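You operate a simulated robot arm through the tools that you are given. There is no shell and no other tool.

You are at the controls of a simulated robot arm. One attempt, no reset.

Task
Scrap the worn grey brake pad, fit the white one and try the drum knob.
Fine: arm open for the change, grey brake pad in the red scrap tray, arm shut, then the drum knob round to its stop.

It is judged by the outcome, as a careful person would: the job done as asked, and still so three seconds after it is handed in. It fails if anything else is knocked over, pushed out of place, dropped, spilled or broken.

Robot
A 6-joint arm with a two-finger gripper, fixed in place. Base frame: the origin is on the floor under the middle of its stand, x ahead of it, y to its left, z up. Units: cm, degrees, N and s.
It reaches about 163.7 cm from its shoulder. Its first joint turns from -166.0 to 166.0 degrees. Payload 3.43 kg.
The TCP is the grasp point between the finger pads, 2 cm short of the fingertips. In the tool frame z runs along the fingers and y along their closing line. The gripper opens to 19 cm; its body begins 24.8 cm behind the TCP.
Orientation is that of the tool frame in the base frame, as a unit quaternion [w, x, y, z]. With the fingers straight down and closing along the base's y, the tool's x points along the base's -x, its y along +y and its z along -z.

Tools
- The arm moves only by the tool play_rows. Its argument "rows" is one flat list of numbers, 7 for each row, row after row: the shift along the tool's x, y, z in m, then the turn, a rotation vector about the tool's x, y, z in degrees, then the gripper command, from -1 (fully open) to 1 (shut), values between in proportion. In form: [tx, ty, tz, wx, wy, wz, gripper, tx, ty, tz, wx, wy, wz, gripper, ...]. A call has 1 to 20 rows; each row shifts and turns the commanded pose from where the row before left it, along the tool's axes as they then stand. Each row takes 0.2 s and may step no farther than 5 cm and 8.6 degrees from the row before; otherwise, or with a gripper value out of range, the whole call is refused. A pose out of reach is approached as far as the arm can. The call stops where the force on the tool passes 40 N (or 10 N more than at its start, if that is more) or the arm is blocked; 0.2 s more then pass. Each finger travels about 4.5 cm/s and halts on what it meets, pressing with about 23 N; the grip force reading is that of the motor and also rises with nothing between the fingers. The clock runs only during rows and for 0.2 s after the last one: add rows that do not move to give the fingers time. The reply holds the time, the measured pose of the TCP, the force on the tool along the base axes, the opening and the grip force, in the units named above and with some noise, with the torque about the TCP (base axes, N m) and any sound that the robot's microphone picked up.
- Cameras (640 x 400 px; columns grow to the right, rows downward): "scene" is fixed at [5.03, 64.9, 146.38]; the picture's right is [-0.50, -0.86, 0.00], its down [-0.38, 0.22, -0.90] and it looks along [0.78, -0.45, -0.44] (base axes); focal length 325 px, centre (320, 200). "wrist" rides on the gripper at [7, -0.8, -28.8] in the tool frame; the picture's right is [0.12, 0.99, 0.00], its down [-0.96, 0.12, -0.25] and it looks along [-0.25, 0.03, 0.97] (tool axes); focal length 261 px, centre (320, 200). There is no depth. A picture from a camera that has moved, and an enlarged one, comes with that camera's place and axes in the base frame and with its lens.
- snapshot(camera): a new picture of that camera. The clock stands still meanwhile.
- raise_lower(by): slides the trunk up (or, below 0, down) by that many cm; the arm rides with it, the base frame stays. It gives what a move gives, with no picture.
- close_up(camera, box): a new picture of the part [left, top, right, bottom] of that camera's present view, enlarged. The clock stands still meanwhile.
- job_done(): hands the job in; it is judged then, once.

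Nothing tells you positions but the pictures and the camera data. Unless the task says otherwise, let go and move clear before handing in.

The tools are called after "Call:" by a JSON object that holds its "fn" and its "kwargs". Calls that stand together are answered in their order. play_rows: Moves the arm, as the interface text tells. Its arguments: {"type":"object","properties":{"rows":{"type":"array","items":{"type":"number"}}},"required":["rows"]} The other tools are called the same way: raise_lower (by) moves the trunk up or down; snapshot (camera) takes a picture; close_up (camera, box) takes an enlarged picture of a part of a camera's view; job_done () hands the job in.

At the start:

```text
time_s: 0.0
eef_pos: [71.21, -10.86, 123.38]
tcp_rot: [0.0, 0.001, 1.0, -0.001]
wrist_force: [0.2, -0.4, -0.5]
ft_torque: [0.0, -0.02, 0.0]
opening: 19.01
finger_force: 0.2
trunk travel left (down, up): [-17.5, 6.5]
```

scene: 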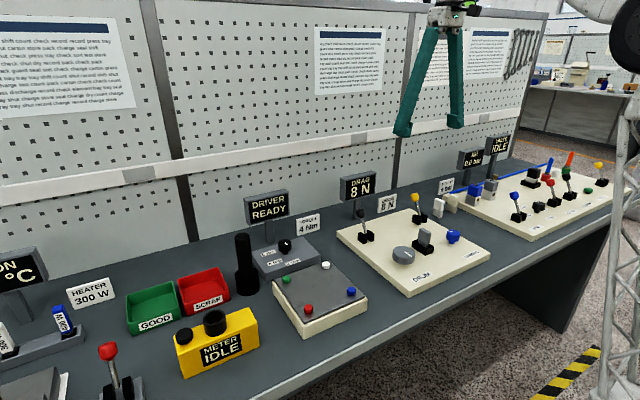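
wrist: 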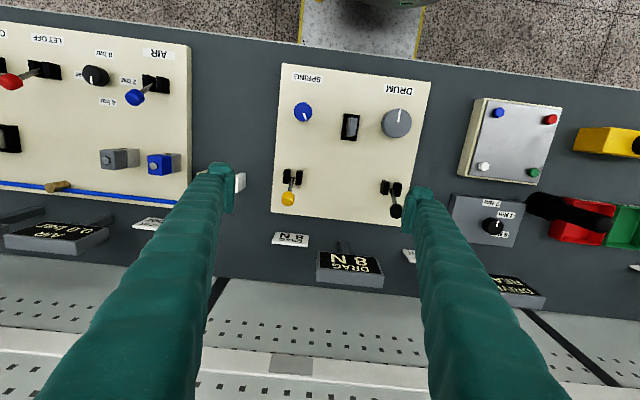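

I see a bench with several panels; the brake/drum panel is in the middle with a grey drum knob, a grey block, a blue spring knob and two levers. I will take enlarged pictures to identify the pads, the arm and the trays.

Call:
{"fn": "close_up", "kwargs": {"camera": "scene", "box": [330, 170, 500, 300]}}

Call:
{"fn": "close_up", "kwargs": {"camera": "wrist", "box": [200, 50, 450, 290]}}

Call:
{"fn": "close_up", "kwargs": {"camera": "scene", "box": [110, 180, 370, 350]}}

Call:
{"fn": "close_up", "kwargs": {"camera": "scene", "box": [420, 140, 640, 270]}}

```text
3.08 times, centred on (415, 235) of scene
camera zoom: at [5.03, 64.9, 146.38], right [-0.5, -0.86, 0.0], down [-0.38, 0.22, -0.9], along [0.78, -0.45, -0.44], focal length 999 px, centre (28, 92)
```

zoom: 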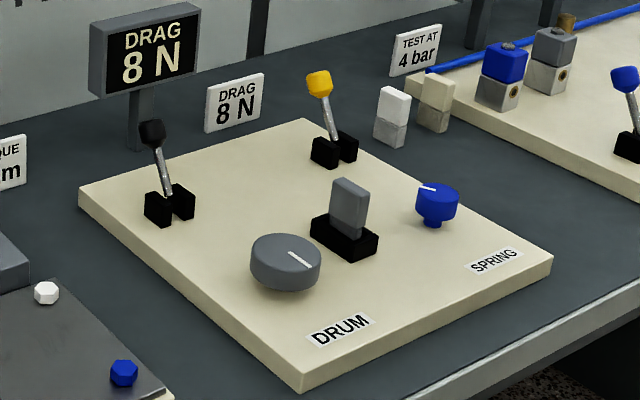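

```text
1.67 times, centred on (325, 170) of wrist
camera zoom: at [64.12, -11.74, 152.23], right [-0.12, 0.99, 0.0], down [0.96, 0.12, 0.25], along [0.25, 0.03, -0.97], focal length 434 px, centre (312, 250)
```

zoom: 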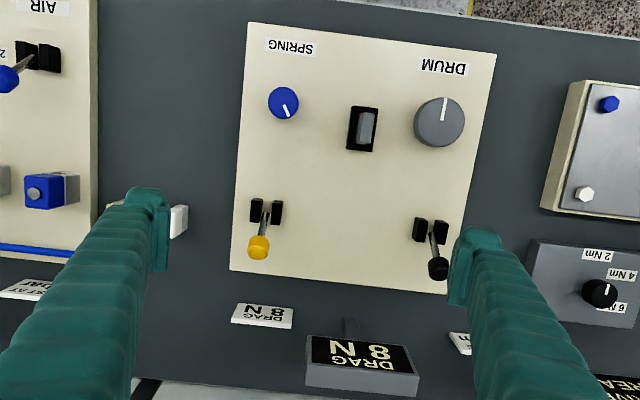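

```text
2.35 times, centred on (240, 265) of scene
camera zoom: at [5.03, 64.9, 146.38], right [-0.5, -0.86, 0.0], down [-0.38, 0.22, -0.9], along [0.78, -0.45, -0.44], focal length 764 px, centre (508, 47)
```

zoom: 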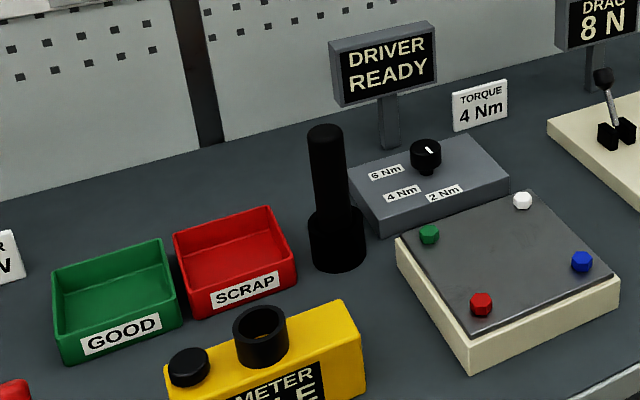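

```text
2.91 times, centred on (530, 205) of scene
camera zoom: at [5.03, 64.9, 146.38], right [-0.5, -0.86, 0.0], down [-0.38, 0.22, -0.9], along [0.78, -0.45, -0.44], focal length 945 px, centre (-291, 186)
```

zoom: 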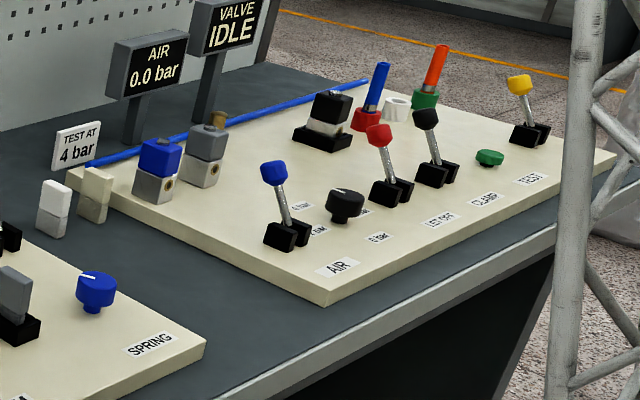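

The brake panel carries a drum knob, a pad in a black seat, a spring knob and two unlabelled levers (yellow and black); a white and an ivory piece stand on the bench beyond. I'll zoom in on the levers, seat and spares.

Call:
{"fn": "close_up", "kwargs": {"camera": "scene", "box": [350, 190, 430, 240]}}

Call:
{"fn": "close_up", "kwargs": {"camera": "scene", "box": [395, 210, 475, 260]}}

Call:
{"fn": "close_up", "kwargs": {"camera": "wrist", "box": [270, 160, 420, 230]}}

Call:
{"fn": "close_up", "kwargs": {"camera": "scene", "box": [420, 180, 500, 230]}}

```text
8.00 times, centred on (390, 215) of scene
camera zoom: at [5.03, 64.9, 146.38], right [-0.5, -0.86, 0.0], down [-0.38, 0.22, -0.9], along [0.78, -0.45, -0.44], focal length 2598 px, centre (-240, 80)
```

zoom: 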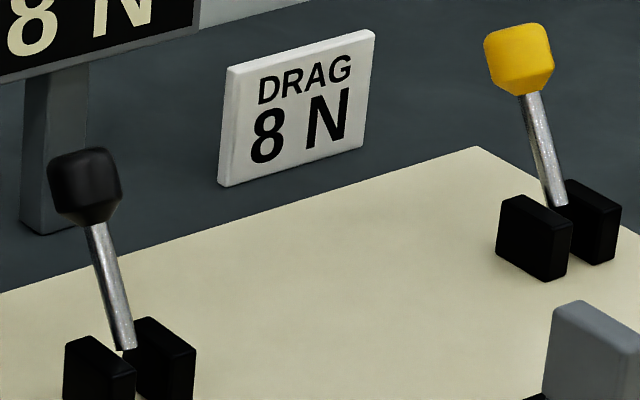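

```text
8.00 times, centred on (435, 235) of scene
camera zoom: at [5.03, 64.9, 146.38], right [-0.5, -0.86, 0.0], down [-0.38, 0.22, -0.9], along [0.78, -0.45, -0.44], focal length 2598 px, centre (-600, -80)
```

zoom: 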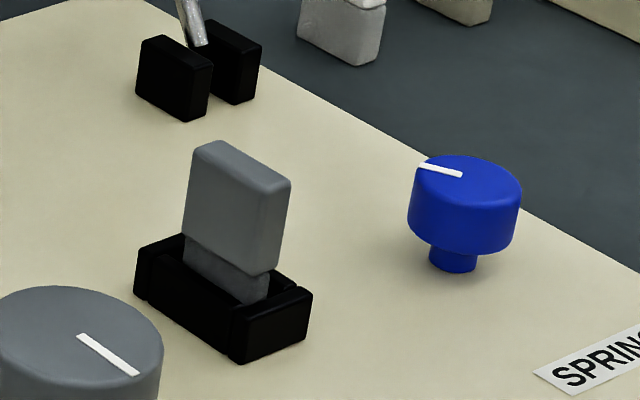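

```text
4.27 times, centred on (345, 195) of wrist
camera zoom: at [64.12, -11.74, 152.23], right [-0.12, 0.99, 0.0], down [0.96, 0.12, 0.25], along [0.25, 0.03, -0.97], focal length 1112 px, centre (213, 221)
```

zoom: 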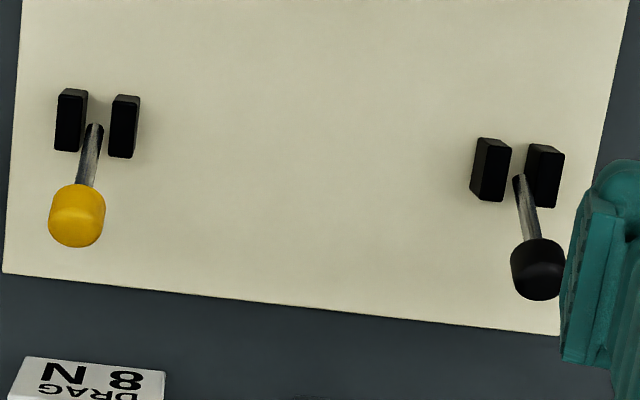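

```text
8.00 times, centred on (460, 205) of scene
camera zoom: at [5.03, 64.9, 146.38], right [-0.5, -0.86, 0.0], down [-0.38, 0.22, -0.9], along [0.78, -0.45, -0.44], focal length 2598 px, centre (-800, 160)
```

zoom: 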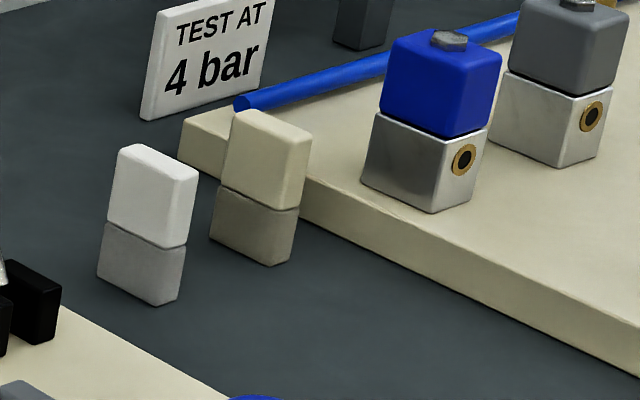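

The pad in the seat is grey, and a white and an ivory spare stand on the bench to the right of the panel. I'll check the posters for any hints on the two levers.

Call:
{"fn": "close_up", "kwargs": {"camera": "scene", "box": [0, 0, 140, 130]}}

Call:
{"fn": "close_up", "kwargs": {"camera": "scene", "box": [310, 20, 390, 100]}}

Call:
{"fn": "close_up", "kwargs": {"camera": "scene", "box": [410, 20, 520, 100]}}

Call:
{"fn": "close_up", "kwargs": {"camera": "scene", "box": [0, 240, 160, 400]}}

```text
3.08 times, centred on (70, 65) of scene
camera zoom: at [5.03, 64.9, 146.38], right [-0.5, -0.86, 0.0], down [-0.38, 0.22, -0.9], along [0.78, -0.45, -0.44], focal length 999 px, centre (1089, 615)
```

zoom: 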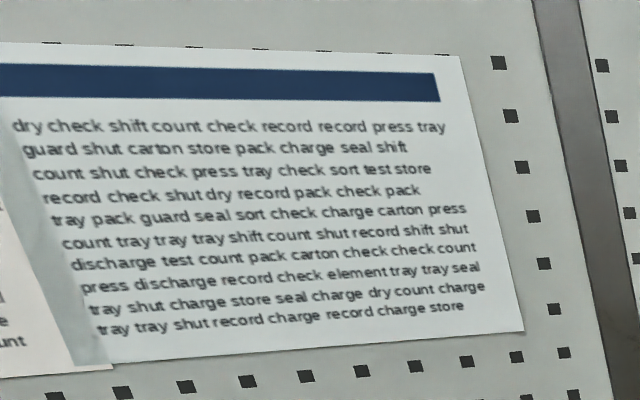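

```text
5.00 times, centred on (350, 60) of scene
camera zoom: at [5.03, 64.9, 146.38], right [-0.5, -0.86, 0.0], down [-0.38, 0.22, -0.9], along [0.78, -0.45, -0.44], focal length 1624 px, centre (170, 900)
```

zoom: 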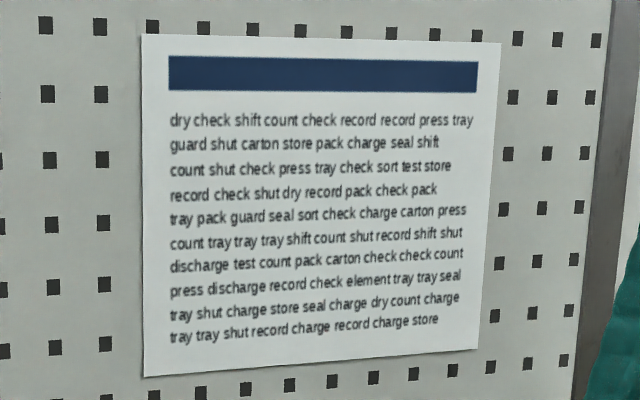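

```text
5.00 times, centred on (465, 60) of scene
camera zoom: at [5.03, 64.9, 146.38], right [-0.5, -0.86, 0.0], down [-0.38, 0.22, -0.9], along [0.78, -0.45, -0.44], focal length 1624 px, centre (-405, 900)
```

zoom: 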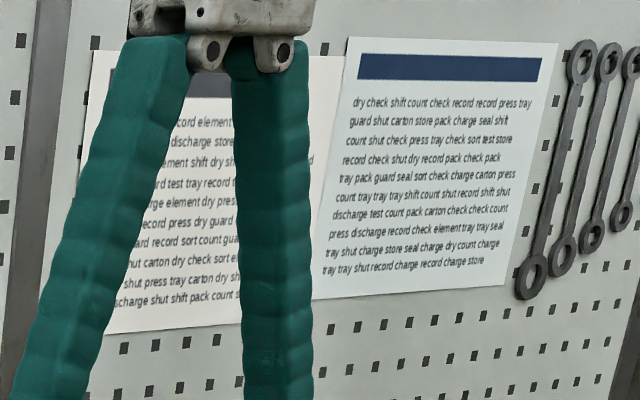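

```text
2.50 times, centred on (80, 320) of scene
camera zoom: at [5.03, 64.9, 146.38], right [-0.5, -0.86, 0.0], down [-0.38, 0.22, -0.9], along [0.78, -0.45, -0.44], focal length 812 px, centre (920, -100)
```

zoom: 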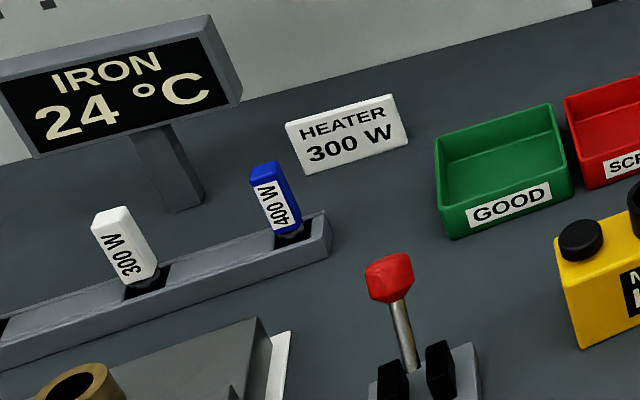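

The posters only carry filler text, so I still need a closer look at the brake panel itself. I'll pull the wrist camera back over the panel's front and take pictures from there.

Call:
{"fn": "play_rows", "kwargs": {"rows": [0.04, 0.015, 0, 0, 0, 0, -1, 0.04, 0.015, 0, 0, 0, 0, -1, 0.04, 0.015, 0, 0, 0, 0, -1, 0.04, 0.015, 0, 0, 0, 0, -1, 0.04, 0.015, 0, 0, 0, 0, -1, 0, 0, 0, 0, 0, 0, -1]}}

Call:
{"fn": "snapshot", "kwargs": {"camera": "wrist"}}

Call:
{"fn": "play_rows", "kwargs": {"rows": [0, 0, 0, 0, -7.5, 0, -1, 0, 0, 0, 0, -7.5, 0, -1, 0, 0, 0, 0, -7.5, 0, -1, 0, 0, 0, 0, -7.5, 0, -1, 0, 0, 0, 0, 0, 0, -1]}}

Call:
{"fn": "snapshot", "kwargs": {"camera": "wrist"}}

```text
time_s: 1.4
eef_pos: [51.16, -3.5, 123.36]
tcp_rot: [0.0, 0.0, 1.0, 0.0]
wrist_force: [-0.1, 0.4, 0.6]
ft_torque: [-0.01, -0.04, -0.01]
opening: 18.99
finger_force: 0.0
trunk travel left (down, up): [-17.5, 6.5]
```

```text
taken
camera wrist: at [44.18, -4.29, 152.2], right [-0.12, 0.99, 0.0], down [0.96, 0.12, 0.25], along [0.25, 0.03, -0.97], focal length 261 px, centre (320, 200)
```

wrist: 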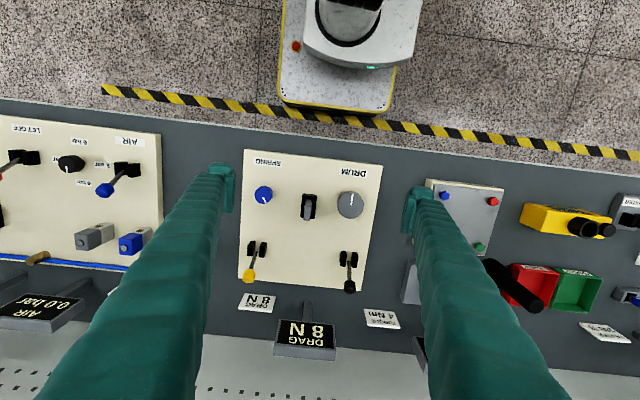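

```text
time_s: 2.6
eef_pos: [51.26, -3.39, 123.31]
tcp_rot: [0.26, 0.001, 0.966, 0.0]
wrist_force: [0.1, -0.3, 1.0]
ft_torque: [0.0, 0.0, -0.04]
opening: 19.0
finger_force: 0.1
trunk travel left (down, up): [-17.5, 6.5]
```

```text
taken
camera wrist: at [30.66, -4.26, 144.83], right [-0.1, 0.99, -0.06], down [0.71, 0.12, 0.7], along [0.7, 0.03, -0.72], focal length 261 px, centre (320, 200)
```

wrist: 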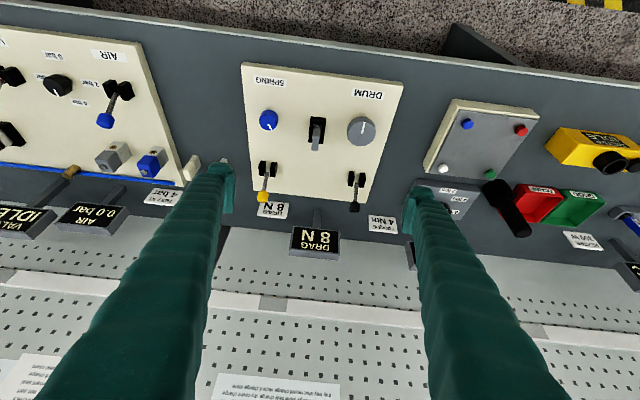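

No labels near the two levers on the brake panel from above either. I'll look at the neighbouring panel for colour conventions and get sharper close-ups from the present tilted view.

Call:
{"fn": "close_up", "kwargs": {"camera": "scene", "box": [500, 145, 620, 225]}}

Call:
{"fn": "close_up", "kwargs": {"camera": "wrist", "box": [235, 60, 405, 220]}}

Call:
{"fn": "close_up", "kwargs": {"camera": "wrist", "box": [0, 20, 220, 220]}}

Call:
{"fn": "close_up", "kwargs": {"camera": "wrist", "box": [410, 80, 640, 260]}}

```text
5.00 times, centred on (560, 185) of scene
camera zoom: at [5.03, 64.9, 146.38], right [-0.5, -0.86, 0.0], down [-0.38, 0.22, -0.9], along [0.78, -0.45, -0.44], focal length 1624 px, centre (-880, 275)
```

zoom: 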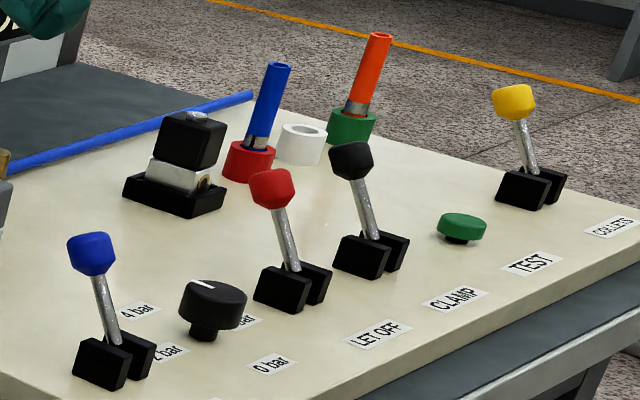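

```text
2.50 times, centred on (320, 140) of wrist
camera zoom: at [30.66, -4.26, 144.83], right [-0.1, 0.99, -0.06], down [0.71, 0.12, 0.7], along [0.7, 0.03, -0.72], focal length 652 px, centre (320, 350)
```

zoom: 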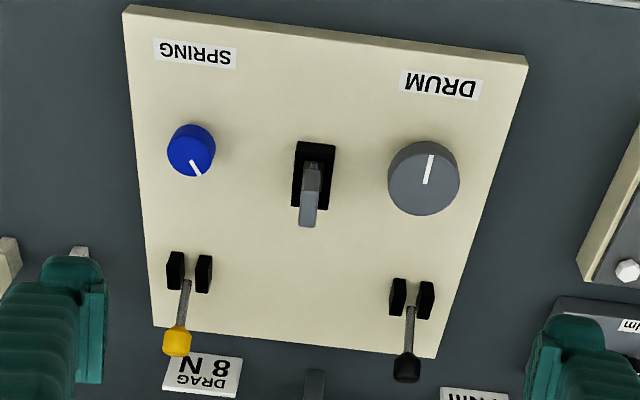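

```text
2.00 times, centred on (110, 120) of wrist
camera zoom: at [30.66, -4.26, 144.83], right [-0.1, 0.99, -0.06], down [0.71, 0.12, 0.7], along [0.7, 0.03, -0.72], focal length 521 px, centre (740, 360)
```

zoom: 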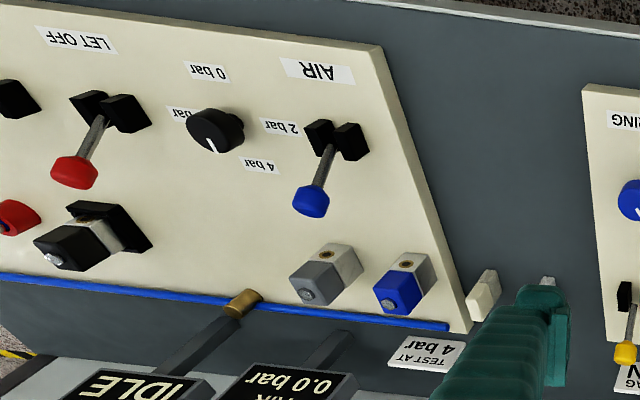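

```text
2.22 times, centred on (525, 170) of wrist
camera zoom: at [30.66, -4.26, 144.83], right [-0.1, 0.99, -0.06], down [0.71, 0.12, 0.7], along [0.7, 0.03, -0.72], focal length 579 px, centre (-136, 267)
```

zoom: 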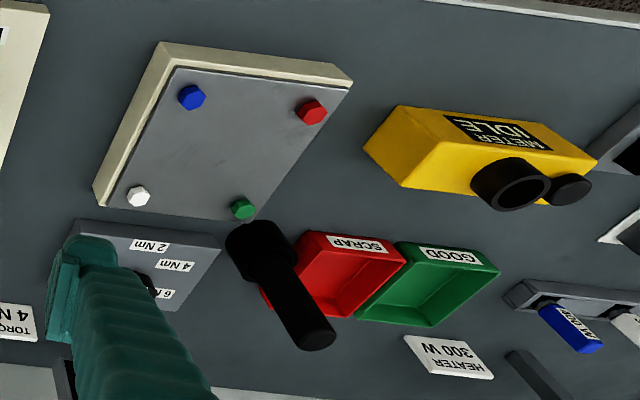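

All levers in view lean back the same way; on the brake panel the black and yellow ones are unmarked, so I'll rely on the DRAG readout when moving one. Now I'll take sharp close-ups from this pose to fix positions of the pad, levers and the scrap tray.

Call:
{"fn": "close_up", "kwargs": {"camera": "wrist", "box": [280, 105, 360, 155]}}

Call:
{"fn": "close_up", "kwargs": {"camera": "wrist", "box": [335, 105, 415, 155]}}

Call:
{"fn": "close_up", "kwargs": {"camera": "wrist", "box": [320, 165, 400, 215]}}

Call:
{"fn": "close_up", "kwargs": {"camera": "wrist", "box": [230, 155, 310, 205]}}

Call:
{"fn": "close_up", "kwargs": {"camera": "wrist", "box": [160, 140, 240, 190]}}

Call:
{"fn": "close_up", "kwargs": {"camera": "wrist", "box": [480, 160, 608, 240]}}

```text
8.00 times, centred on (320, 130) of wrist
camera zoom: at [30.66, -4.26, 144.83], right [-0.1, 0.99, -0.06], down [0.71, 0.12, 0.7], along [0.7, 0.03, -0.72], focal length 2085 px, centre (320, 760)
```

zoom: 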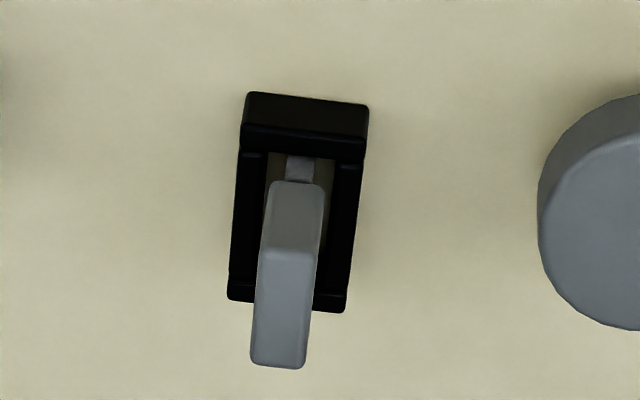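

```text
8.00 times, centred on (375, 130) of wrist
camera zoom: at [30.66, -4.26, 144.83], right [-0.1, 0.99, -0.06], down [0.71, 0.12, 0.7], along [0.7, 0.03, -0.72], focal length 2085 px, centre (-120, 760)
```

zoom: 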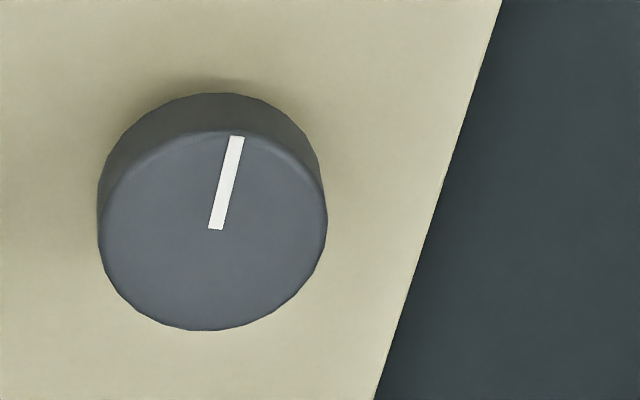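

```text
8.00 times, centred on (360, 190) of wrist
camera zoom: at [30.66, -4.26, 144.83], right [-0.1, 0.99, -0.06], down [0.71, 0.12, 0.7], along [0.7, 0.03, -0.72], focal length 2085 px, centre (0, 280)
```

zoom: 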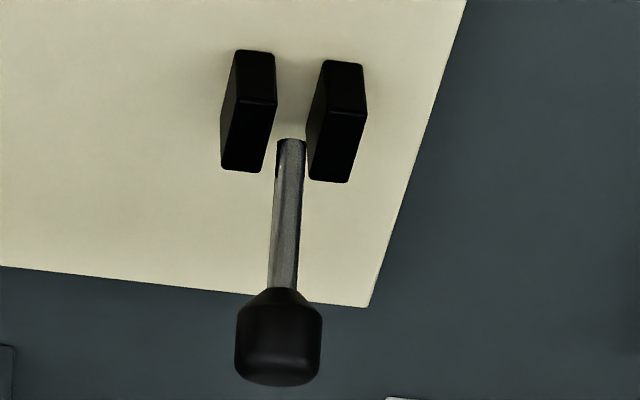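

```text
8.00 times, centred on (270, 180) of wrist
camera zoom: at [30.66, -4.26, 144.83], right [-0.1, 0.99, -0.06], down [0.71, 0.12, 0.7], along [0.7, 0.03, -0.72], focal length 2085 px, centre (720, 360)
```

zoom: 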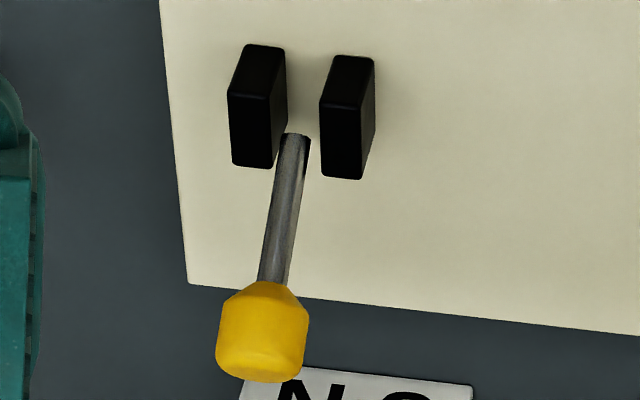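

```text
8.00 times, centred on (200, 165) of wrist
camera zoom: at [30.66, -4.26, 144.83], right [-0.1, 0.99, -0.06], down [0.71, 0.12, 0.7], along [0.7, 0.03, -0.72], focal length 2085 px, centre (1280, 480)
```

zoom: 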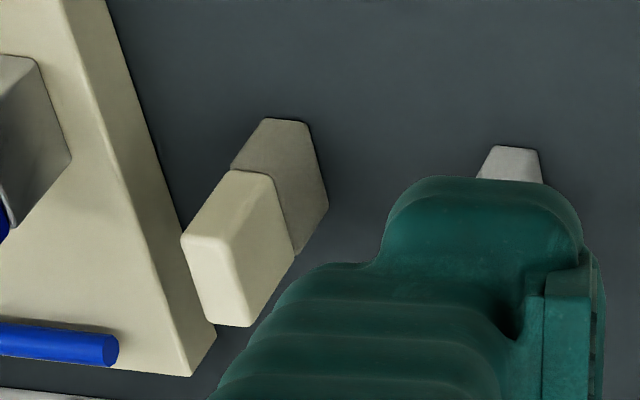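

```text
5.00 times, centred on (544, 200) of wrist
camera zoom: at [30.66, -4.26, 144.83], right [-0.1, 0.99, -0.06], down [0.71, 0.12, 0.7], along [0.7, 0.03, -0.72], focal length 1303 px, centre (-800, 200)
```

zoom: 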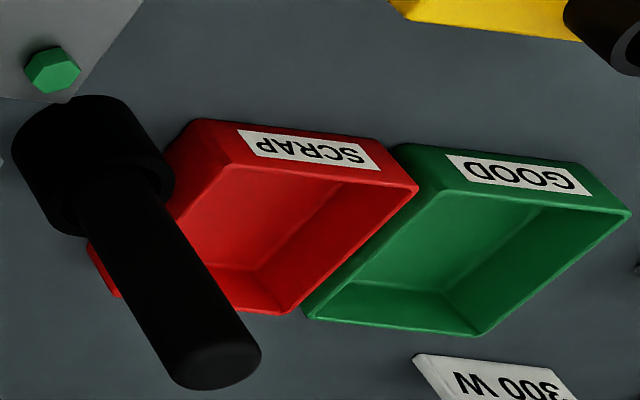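

Measured so far: panel top about z 88.5, pad in seat near (62, -5), lever heads near (79, 7, 97) black and (79, -17, 96.5) yellow, drum knob near (60, 5). I'll straighten the tool, close the fingers and hover behind the black lever.

Call:
{"fn": "play_rows", "kwargs": {"rows": [0, 0, 0, 0, 7.5, 0, 1, 0, 0, 0, 0, 7.5, 0, 1, 0, 0, 0, 0, 7.5, 0, 1, 0, 0, 0, 0, 7.5, 0, 1, -0.0415, 0.0131, 0.011, 0, 0, 0, 1, -0.0415, 0.0131, 0.011, 0, 0, 0, 1, -0.0415, 0.0131, 0.011, 0, 0, 0, 1, -0.0415, 0.0131, 0.011, 0, 0, 0, 1, -0.0415, 0.0131, 0.011, 0, 0, 0, 1, -0.0415, 0.0131, 0.011, 0, 0, 0, 1, -0.0415, 0.0131, 0.011, 0, 0, 0, 1, -0.0415, 0.0131, 0.011, 0, 0, 0, 1, 0, 0, 0, 0, 0, 0, 1, 0, 0, 0, 0, 0, 0, 1]}}

Call:
{"fn": "snapshot", "kwargs": {"camera": "wrist"}}

Call:
{"fn": "snapshot", "kwargs": {"camera": "scene"}}

```text
time_s: 5.6
eef_pos: [84.41, 7.07, 114.48]
tcp_rot: [0.0, 0.001, 1.0, 0.0]
wrist_force: [0.1, 0.1, 0.5]
ft_torque: [-0.03, 0.02, -0.01]
opening: 0.0
finger_force: 22.5
trunk travel left (down, up): [-17.5, 6.5]
```

```text
taken
camera wrist: at [77.31, 6.3, 143.33], right [-0.12, 0.99, 0.0], down [0.96, 0.12, 0.25], along [0.25, 0.03, -0.97], focal length 261 px, centre (320, 200)
```

wrist: 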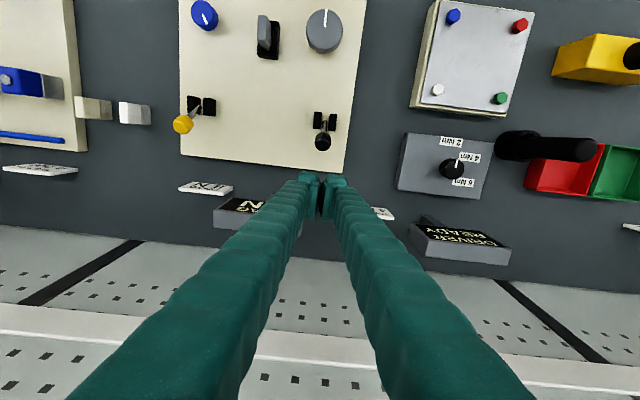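

```text
taken
```

scene: 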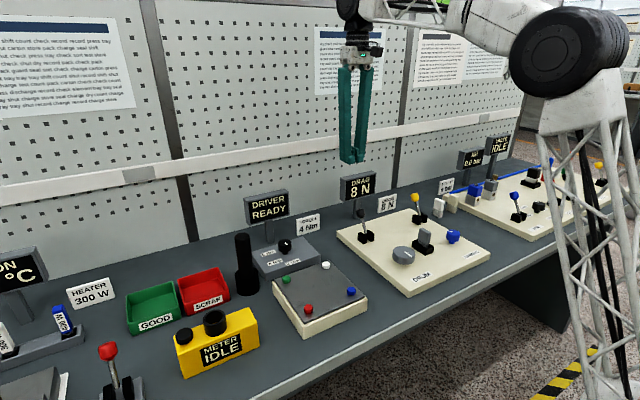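

The fingers are shut and hover behind the black lever, and both spares are now in plain view. I'll take close-ups for exact positions before touching anything.

Call:
{"fn": "close_up", "kwargs": {"camera": "wrist", "box": [65, 85, 161, 145]}}

Call:
{"fn": "close_up", "kwargs": {"camera": "wrist", "box": [280, 100, 360, 150]}}

Call:
{"fn": "close_up", "kwargs": {"camera": "wrist", "box": [240, 0, 360, 75]}}

Call:
{"fn": "close_up", "kwargs": {"camera": "wrist", "box": [480, 110, 640, 210]}}

Call:
{"fn": "close_up", "kwargs": {"camera": "wrist", "box": [280, 150, 376, 210]}}

```text
6.67 times, centred on (113, 115) of wrist
camera zoom: at [77.31, 6.3, 143.33], right [-0.12, 0.99, 0.0], down [0.96, 0.12, 0.25], along [0.25, 0.03, -0.97], focal length 1738 px, centre (1700, 767)
```

zoom: 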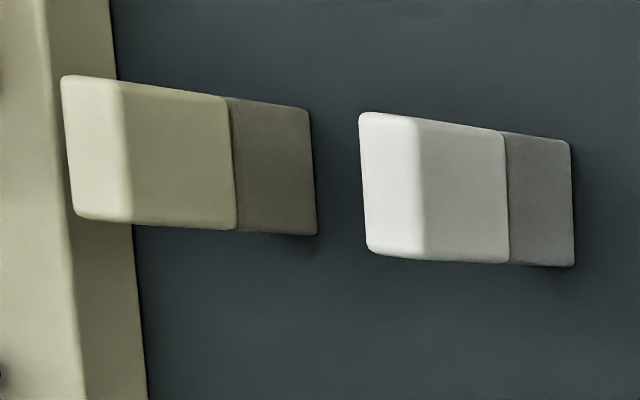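

```text
8.00 times, centred on (320, 125) of wrist
camera zoom: at [77.31, 6.3, 143.33], right [-0.12, 0.99, 0.0], down [0.96, 0.12, 0.25], along [0.25, 0.03, -0.97], focal length 2085 px, centre (320, 800)
```

zoom: 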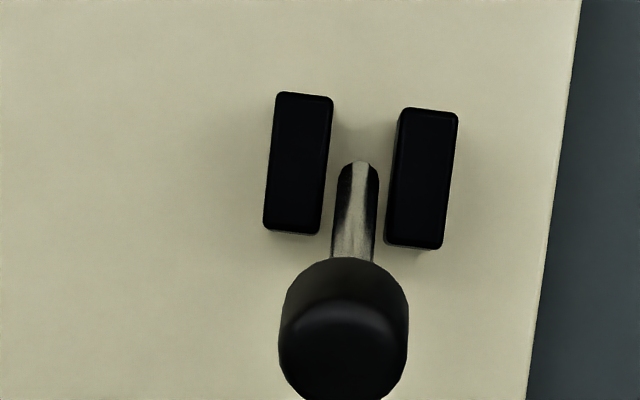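

```text
5.33 times, centred on (300, 38) of wrist
camera zoom: at [77.31, 6.3, 143.33], right [-0.12, 0.99, 0.0], down [0.96, 0.12, 0.25], along [0.25, 0.03, -0.97], focal length 1390 px, centre (427, 1067)
```

zoom: 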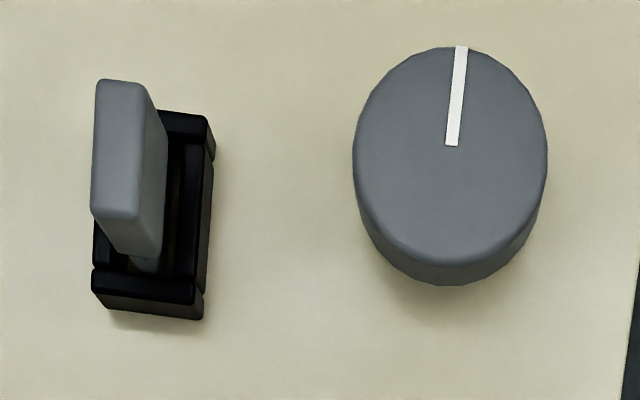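

```text
4.00 times, centred on (560, 160) of wrist
camera zoom: at [77.31, 6.3, 143.33], right [-0.12, 0.99, 0.0], down [0.96, 0.12, 0.25], along [0.25, 0.03, -0.97], focal length 1043 px, centre (-640, 360)
```

zoom: 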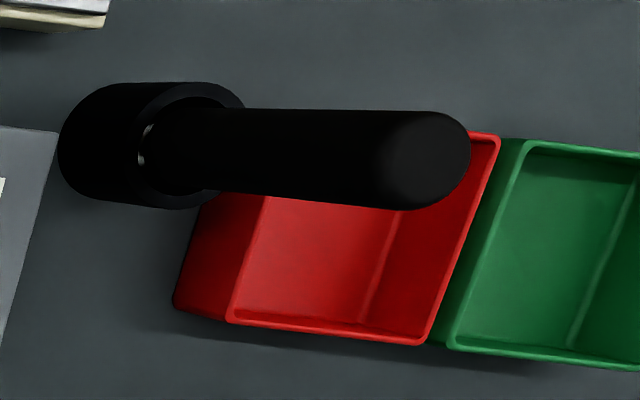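

```text
6.67 times, centred on (328, 180) of wrist
camera zoom: at [77.31, 6.3, 143.33], right [-0.12, 0.99, 0.0], down [0.96, 0.12, 0.25], along [0.25, 0.03, -0.97], focal length 1738 px, centre (267, 333)
```

zoom: 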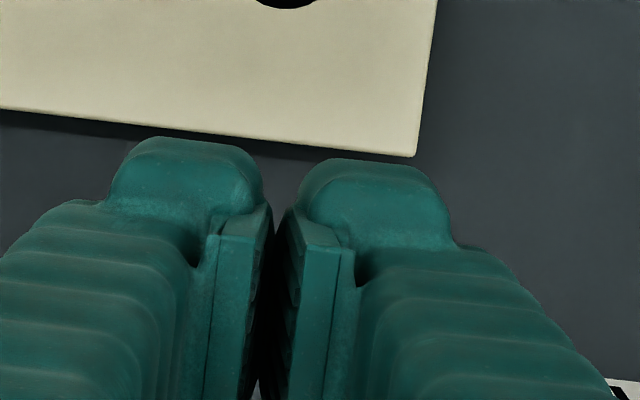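

The spares stand with their thin side along y (white near (78, -30.5), ivory near (78, -38.7)), and the fingers prove thick, so gripping the lever head is cleaner than pushing it from behind. I'll open partway and lower the fingers astride the black lever's head.

Call:
{"fn": "play_rows", "kwargs": {"rows": [0.0283, -0.0005, 0, 0, 0, 0, 0.3, 0.0283, 0, 0, 0, 0, 0, 0.3, 0, 0, 0, 0, 0, 0, 0.3, 0, 0, 0, 0, 0, 0, 0.3, 0, 0, 0.04, 0, 0, 0, 0.3, 0, 0, 0.04, 0, 0, 0, 0.3, 0, 0, 0.03, 0, 0, 0, 0.3, 0, 0, 0.03, 0, 0, 0, 0.3, 0, 0, 0, 0, 0, 0, 0.3]}}

Call:
{"fn": "snapshot", "kwargs": {"camera": "wrist"}}

Call:
{"fn": "close_up", "kwargs": {"camera": "scene", "box": [320, 160, 480, 260]}}

```text
time_s: 7.6
eef_pos: [78.67, 6.95, 100.42]
tcp_rot: [0.0, 0.0, 1.0, 0.0]
wrist_force: [0.2, 0.9, 0.3]
ft_torque: [-0.04, 0.04, -0.02]
opening: 6.65
finger_force: 0.0
trunk travel left (down, up): [-17.5, 6.5]
```

```text
taken
camera wrist: at [71.62, 6.14, 129.31], right [-0.12, 0.99, 0.0], down [0.96, 0.12, 0.25], along [0.25, 0.03, -0.97], focal length 261 px, centre (320, 200)
```

wrist: 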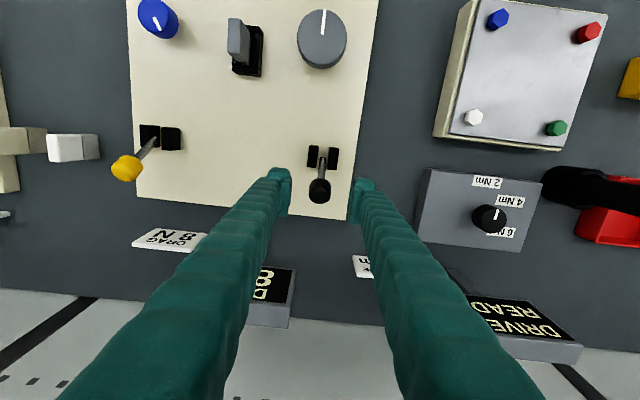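

```text
4.00 times, centred on (400, 210) of scene
camera zoom: at [5.03, 64.9, 146.38], right [-0.5, -0.86, 0.0], down [-0.38, 0.22, -0.9], along [0.78, -0.45, -0.44], focal length 1299 px, centre (0, 160)
```

zoom: 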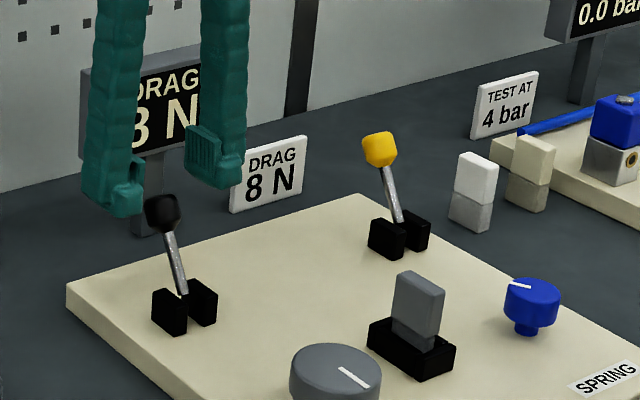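

The head sits midway between the open fingers and the spacing looks right. I'll go down the last 3.4 cm and close on the black lever's head.

Call:
{"fn": "play_rows", "kwargs": {"rows": [0, 0, 0.02, 0, 0, 0, 0.3, 0, 0, 0.014, 0, 0, 0, 0.3, 0, 0, 0, 0, 0, 0, 1, 0, 0, 0, 0, 0, 0, 1, 0, 0, 0, 0, 0, 0, 1, 0, 0, 0, 0, 0, 0, 1, 0, 0, 0, 0, 0, 0, 1]}}

Call:
{"fn": "close_up", "kwargs": {"camera": "scene", "box": [320, 160, 480, 260]}}

```text
time_s: 9.2
eef_pos: [78.65, 6.94, 97.15]
tcp_rot: [0.0, 0.0, 1.0, 0.0]
wrist_force: [0.4, -2.9, -2.0]
ft_torque: [-0.05, -0.11, -0.01]
opening: 2.67
finger_force: 44.7
trunk travel left (down, up): [-17.5, 6.5]
```

```text
4.00 times, centred on (400, 210) of scene
camera zoom: at [5.03, 64.9, 146.38], right [-0.5, -0.86, 0.0], down [-0.38, 0.22, -0.9], along [0.78, -0.45, -0.44], focal length 1299 px, centre (0, 160)
```

zoom: 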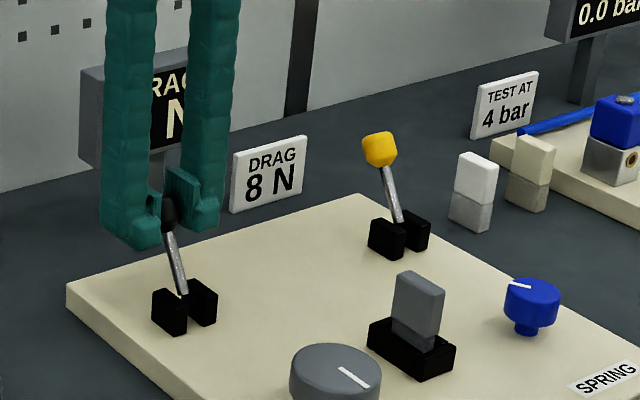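

The black lever's head is gripped. I'll pull it gently toward the robot along its arc and watch the force and the DRAG display.

Call:
{"fn": "play_rows", "kwargs": {"rows": [0.0056, 0, -0.0026, 0, 0, 0, 1, 0.0058, 0, -0.0021, 0, 0, 0, 1, 0.006, 0, -0.0017, 0, 0, 0, 1, 0, 0, 0, 0, 0, 0, 1]}}

Call:
{"fn": "close_up", "kwargs": {"camera": "scene", "box": [320, 160, 480, 260]}}

```text
time_s: 10.2
eef_pos: [77.14, 7.08, 97.88]
tcp_rot: [0.001, 0.0, 1.0, 0.0]
wrist_force: [22.5, -6.2, 11.9]
ft_torque: [-0.07, -1.18, 0.01]
opening: 2.61
finger_force: 44.5
trunk travel left (down, up): [-17.5, 6.5]
```

```text
4.00 times, centred on (400, 210) of scene
camera zoom: at [5.03, 64.9, 146.38], right [-0.5, -0.86, 0.0], down [-0.38, 0.22, -0.9], along [0.78, -0.45, -0.44], focal length 1299 px, centre (0, 160)
```

zoom: 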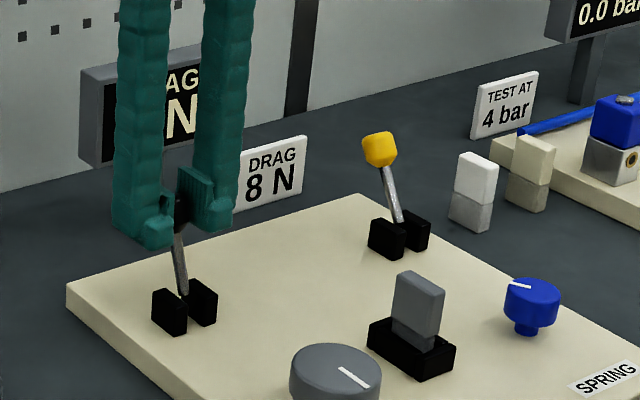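

The lever is moving with moderate resistance. I'll continue the pull, easing slightly higher to follow the true arc.

Call:
{"fn": "play_rows", "kwargs": {"rows": [0.006, 0, -0.003, 0, 0, 0, 1, 0.006, 0, -0.0025, 0, 0, 0, 1, 0.006, 0, -0.001, 0, 0, 0, 1, 0, 0, 0, 0, 0, 0, 1]}}

Call:
{"fn": "close_up", "kwargs": {"camera": "scene", "box": [320, 160, 480, 260]}}

```text
time_s: 11.2
eef_pos: [75.12, 6.97, 98.44]
tcp_rot: [-0.001, 0.0, 1.0, 0.0]
wrist_force: [9.6, -6.1, -6.4]
ft_torque: [-0.07, -0.77, 0.0]
opening: 2.58
finger_force: 45.2
trunk travel left (down, up): [-17.5, 6.5]
```

```text
4.00 times, centred on (400, 210) of scene
camera zoom: at [5.03, 64.9, 146.38], right [-0.5, -0.86, 0.0], down [-0.38, 0.22, -0.9], along [0.78, -0.45, -0.44], focal length 1299 px, centre (0, 160)
```

zoom: 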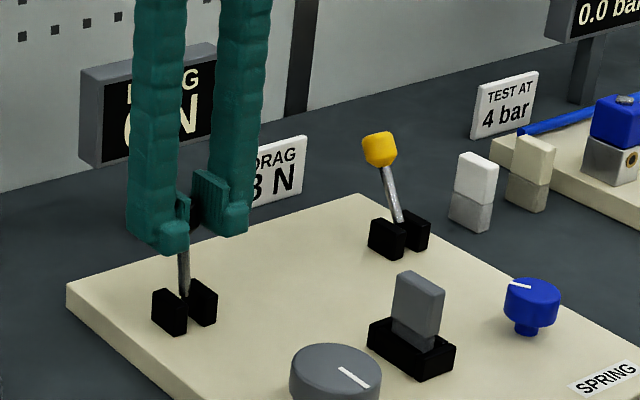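

The lever is about upright and the display behind the fingers may be changing. I'll carry on to the forward side.

Call:
{"fn": "play_rows", "kwargs": {"rows": [0.0062, 0, 0.0002, 0, 0, 0, 1, 0.0062, 0, 0.0007, 0, 0, 0, 1, 0.0061, 0, 0.0012, 0, 0, 0, 1, 0, 0, 0, 0, 0, 0, 1]}}

Call:
{"fn": "close_up", "kwargs": {"camera": "scene", "box": [320, 160, 480, 260]}}

```text
time_s: 12.2
eef_pos: [73.21, 6.97, 98.47]
tcp_rot: [0.0, 0.0, 1.0, 0.001]
wrist_force: [7.1, -6.5, 22.6]
ft_torque: [-0.08, -0.89, -0.09]
opening: 2.54
finger_force: 45.0
trunk travel left (down, up): [-17.5, 6.5]
```

```text
4.00 times, centred on (400, 210) of scene
camera zoom: at [5.03, 64.9, 146.38], right [-0.5, -0.86, 0.0], down [-0.38, 0.22, -0.9], along [0.78, -0.45, -0.44], focal length 1299 px, centre (0, 160)
```

zoom: 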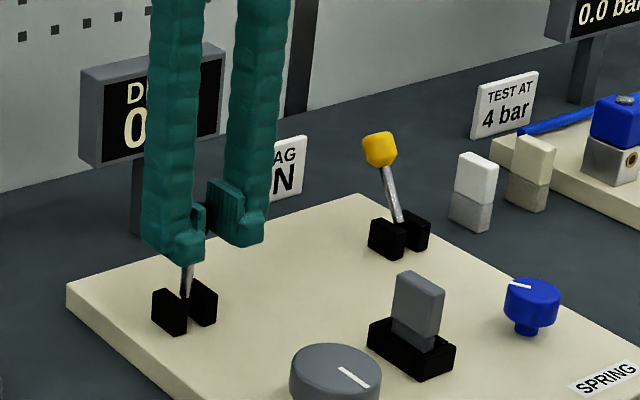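

The DRAG display now reads 0, so the black lever is the arm. I'll finish its throw, keeping the tool a bit higher since the lever is pressing up on it.

Call:
{"fn": "play_rows", "kwargs": {"rows": [0.005, 0, -0.002, 0, 0, 0, 1, 0.006, 0, 0.0, 0, 0, 0, 1, 0.006, 0, 0.001, 0, 0, 0, 1, 0, 0, 0, 0, 0, 0, 1]}}

Call:
{"fn": "close_up", "kwargs": {"camera": "scene", "box": [320, 160, 480, 260]}}

```text
time_s: 13.2
eef_pos: [71.7, 7.07, 98.52]
tcp_rot: [-0.001, 0.0, 1.0, 0.0]
wrist_force: [-0.4, -0.5, 1.4]
ft_torque: [0.04, 0.02, 0.05]
opening: 0.0
finger_force: 34.0
trunk travel left (down, up): [-17.5, 6.5]
```

```text
4.00 times, centred on (400, 210) of scene
camera zoom: at [5.03, 64.9, 146.38], right [-0.5, -0.86, 0.0], down [-0.38, 0.22, -0.9], along [0.78, -0.45, -0.44], focal length 1299 px, centre (0, 160)
```

zoom: 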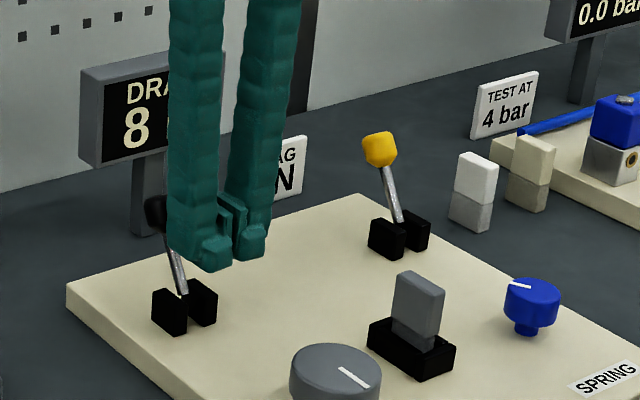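

The head slipped out of the grip and the lever sprang back to shut (display 8 N again), so it needs to be pushed right over. I'll lift, go behind it with the fingers shut, and push it forward instead.

Call:
{"fn": "play_rows", "kwargs": {"rows": [0, 0, -0.045, 0, 0, 0, 1, 0, 0, -0.045, 0, 0, 0, 1, -0.0415, 0.005, 0, 0, 0, 0, 1, -0.0415, 0.005, 0, 0, 0, 0, 1, -0.0415, 0.005, 0, 0, 0, 0, 1, 0, 0, 0, 0, 0, 0, 1]}}

Call:
{"fn": "snapshot", "kwargs": {"camera": "wrist"}}

Call:
{"fn": "close_up", "kwargs": {"camera": "scene", "box": [320, 140, 480, 240]}}

```text
time_s: 14.6
eef_pos: [84.18, 8.64, 107.34]
tcp_rot: [0.0, 0.0, 1.0, 0.001]
wrist_force: [0.3, 0.4, -0.9]
ft_torque: [-0.02, 0.04, 0.0]
opening: 0.03
finger_force: 34.0
trunk travel left (down, up): [-17.5, 6.5]
```

```text
taken
camera wrist: at [77.08, 7.74, 136.16], right [-0.12, 0.99, 0.0], down [0.96, 0.12, 0.25], along [0.24, 0.03, -0.97], focal length 261 px, centre (320, 200)
```

wrist: 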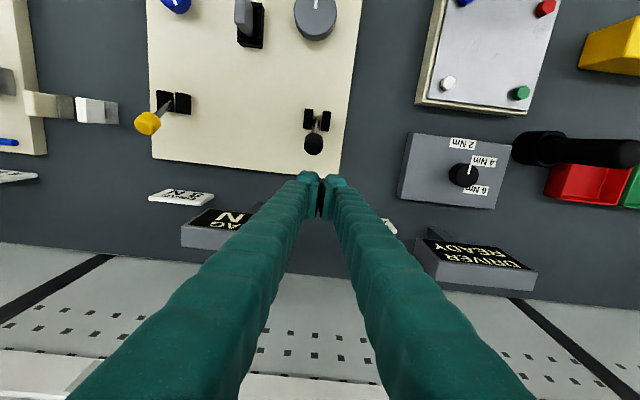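

```text
4.00 times, centred on (400, 190) of scene
camera zoom: at [5.03, 64.9, 146.38], right [-0.5, -0.86, 0.0], down [-0.38, 0.22, -0.9], along [0.78, -0.45, -0.44], focal length 1299 px, centre (0, 240)
```

zoom: 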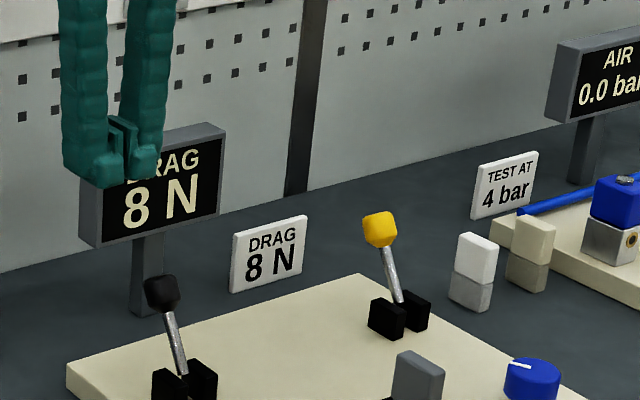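

The lever stands back at shut; the closed fingers are behind it with clear room from the display. I'll lower them behind the head.

Call:
{"fn": "play_rows", "kwargs": {"rows": [0, 0, 0.04, 0, 0, 0, 1, 0, 0, 0.04, 0, 0, 0, 1, 0, 0, 0.025, 0, 0, 0, 1, 0, 0, 0, 0, 0, 0, 1]}}

Call:
{"fn": "close_up", "kwargs": {"camera": "scene", "box": [320, 140, 480, 240]}}

Call:
{"fn": "close_up", "kwargs": {"camera": "wrist", "box": [240, 120, 400, 220]}}

```text
time_s: 15.6
eef_pos: [84.17, 8.5, 96.87]
tcp_rot: [-0.001, 0.0, 1.0, 0.0]
wrist_force: [0.2, -0.4, -0.5]
ft_torque: [0.01, 0.03, -0.02]
opening: 0.0
finger_force: 34.2
trunk travel left (down, up): [-17.5, 6.5]
```

```text
4.00 times, centred on (400, 190) of scene
camera zoom: at [5.03, 64.9, 146.38], right [-0.5, -0.86, 0.0], down [-0.38, 0.22, -0.9], along [0.78, -0.45, -0.44], focal length 1299 px, centre (0, 240)
```

zoom: 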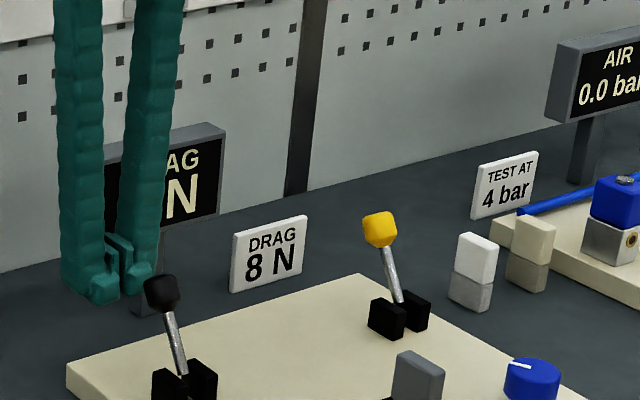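

```text
4.00 times, centred on (320, 170) of wrist
camera zoom: at [76.97, 7.66, 125.73], right [-0.12, 0.99, 0.0], down [0.96, 0.12, 0.25], along [0.25, 0.03, -0.97], focal length 1043 px, centre (320, 320)
```

zoom: 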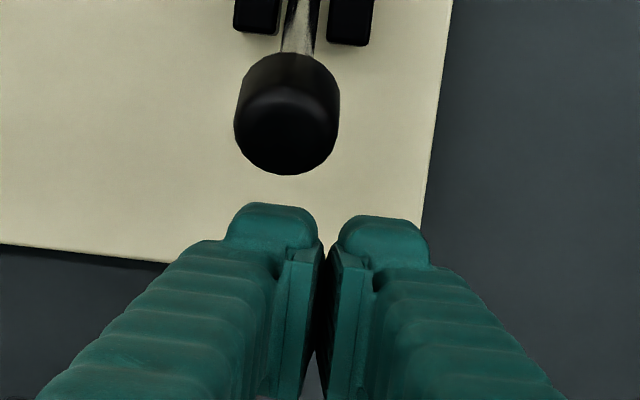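

The fingertip nubs are directly behind the lever head. I'll push toward the robot in small steps.

Call:
{"fn": "play_rows", "kwargs": {"rows": [0.008, 0, 0, 0, 0, 0, 1, 0.008, 0, 0, 0, 0, 0, 1, 0.007, 0, 0, 0, 0, 0, 1, 0.007, 0, 0, 0, 0, 0, 1, 0.007, 0, 0, 0, 0, 0, 1]}}

Call:
{"fn": "close_up", "kwargs": {"camera": "scene", "box": [320, 140, 480, 240]}}

```text
time_s: 16.8
eef_pos: [80.42, 8.54, 96.83]
tcp_rot: [0.001, 0.001, 1.0, 0.0]
wrist_force: [1.6, 0.0, -0.4]
ft_torque: [-0.01, 0.01, 0.0]
opening: 0.0
finger_force: 34.6
trunk travel left (down, up): [-17.5, 6.5]
```

```text
4.00 times, centred on (400, 190) of scene
camera zoom: at [5.03, 64.9, 146.38], right [-0.5, -0.86, 0.0], down [-0.38, 0.22, -0.9], along [0.78, -0.45, -0.44], focal length 1299 px, centre (0, 240)
```

zoom: 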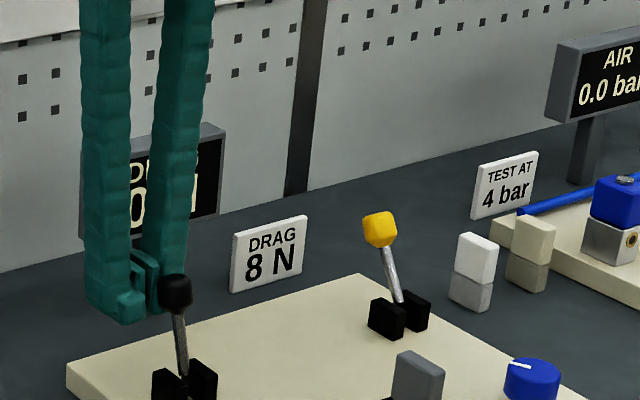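

The lever follows with almost no force, and the display already reads 0. I'll keep pushing it over to its forward stop.

Call:
{"fn": "play_rows", "kwargs": {"rows": [0.007, 0, 0, 0, 0, 0, 1, 0.007, 0, 0, 0, 0, 0, 1, 0.006, 0, 0, 0, 0, 0, 1, 0.006, 0, 0, 0, 0, 0, 1, 0, 0, 0, 0, 0, 0, 1]}}

Call:
{"fn": "close_up", "kwargs": {"camera": "scene", "box": [320, 140, 480, 240]}}

```text
time_s: 18.0
eef_pos: [77.73, 8.51, 97.0]
tcp_rot: [0.0, 0.0, 1.0, 0.0]
wrist_force: [-0.2, -0.3, -0.1]
ft_torque: [0.01, 0.01, -0.02]
opening: 0.03
finger_force: 34.1
trunk travel left (down, up): [-17.5, 6.5]
```

```text
4.00 times, centred on (400, 190) of scene
camera zoom: at [5.03, 64.9, 146.38], right [-0.5, -0.86, 0.0], down [-0.38, 0.22, -0.9], along [0.78, -0.45, -0.44], focal length 1299 px, centre (0, 240)
```

zoom: 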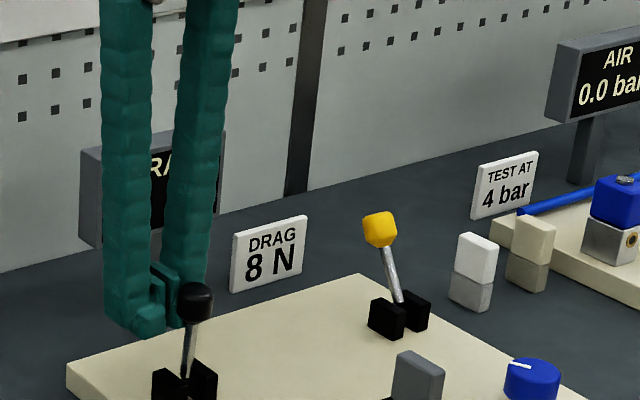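

The lever now leans forward and the force is gone, as if it has tipped over centre. I'll back off and lift to see whether it stays.

Call:
{"fn": "play_rows", "kwargs": {"rows": [-0.02, 0, 0, 0, 0, 0, 1, -0.02, 0, -0.02, 0, 0, 0, 1, 0, 0, -0.045, 0, 0, 0, 1, 0, 0, -0.045, 0, 0, 0, 1, 0, 0.04, -0.02, 0, 0, 0, 1, 0, 0.04, -0.02, 0, 0, 0, 1, 0, 0, 0, 0, 0, 0, 1]}}

Call:
{"fn": "close_up", "kwargs": {"camera": "scene", "box": [320, 160, 480, 260]}}

Call:
{"fn": "snapshot", "kwargs": {"camera": "wrist"}}

```text
time_s: 19.6
eef_pos: [81.78, 16.53, 111.95]
tcp_rot: [0.0, 0.001, 1.0, 0.0]
wrist_force: [0.1, 0.2, 0.3]
ft_torque: [-0.01, 0.01, -0.03]
opening: 0.01
finger_force: 34.1
trunk travel left (down, up): [-17.5, 6.5]
```

```text
4.00 times, centred on (400, 210) of scene
camera zoom: at [5.03, 64.9, 146.38], right [-0.5, -0.86, 0.0], down [-0.38, 0.22, -0.9], along [0.78, -0.45, -0.44], focal length 1299 px, centre (0, 160)
```

zoom: 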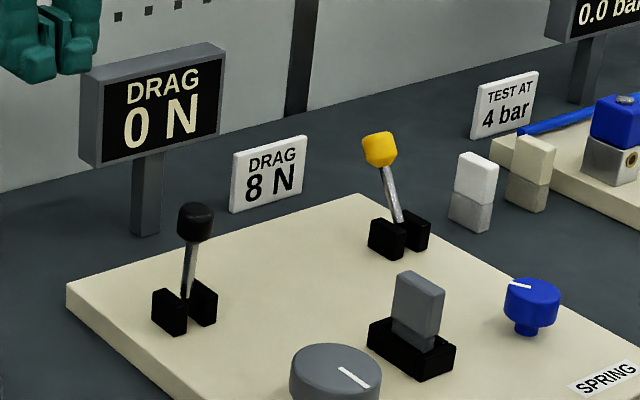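

```text
taken
camera wrist: at [74.7, 15.66, 140.76], right [-0.12, 0.99, 0.0], down [0.96, 0.12, 0.25], along [0.25, 0.03, -0.97], focal length 261 px, centre (320, 200)
```

wrist: 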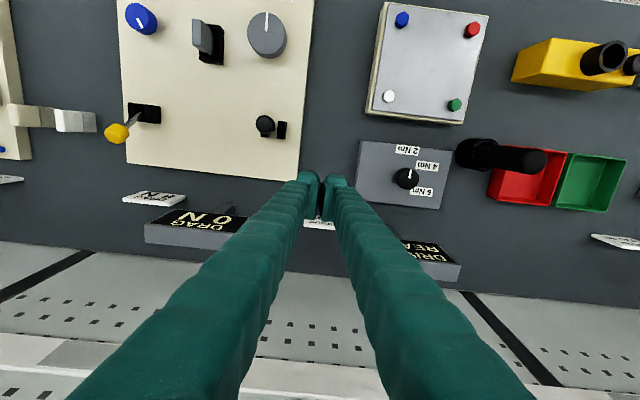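

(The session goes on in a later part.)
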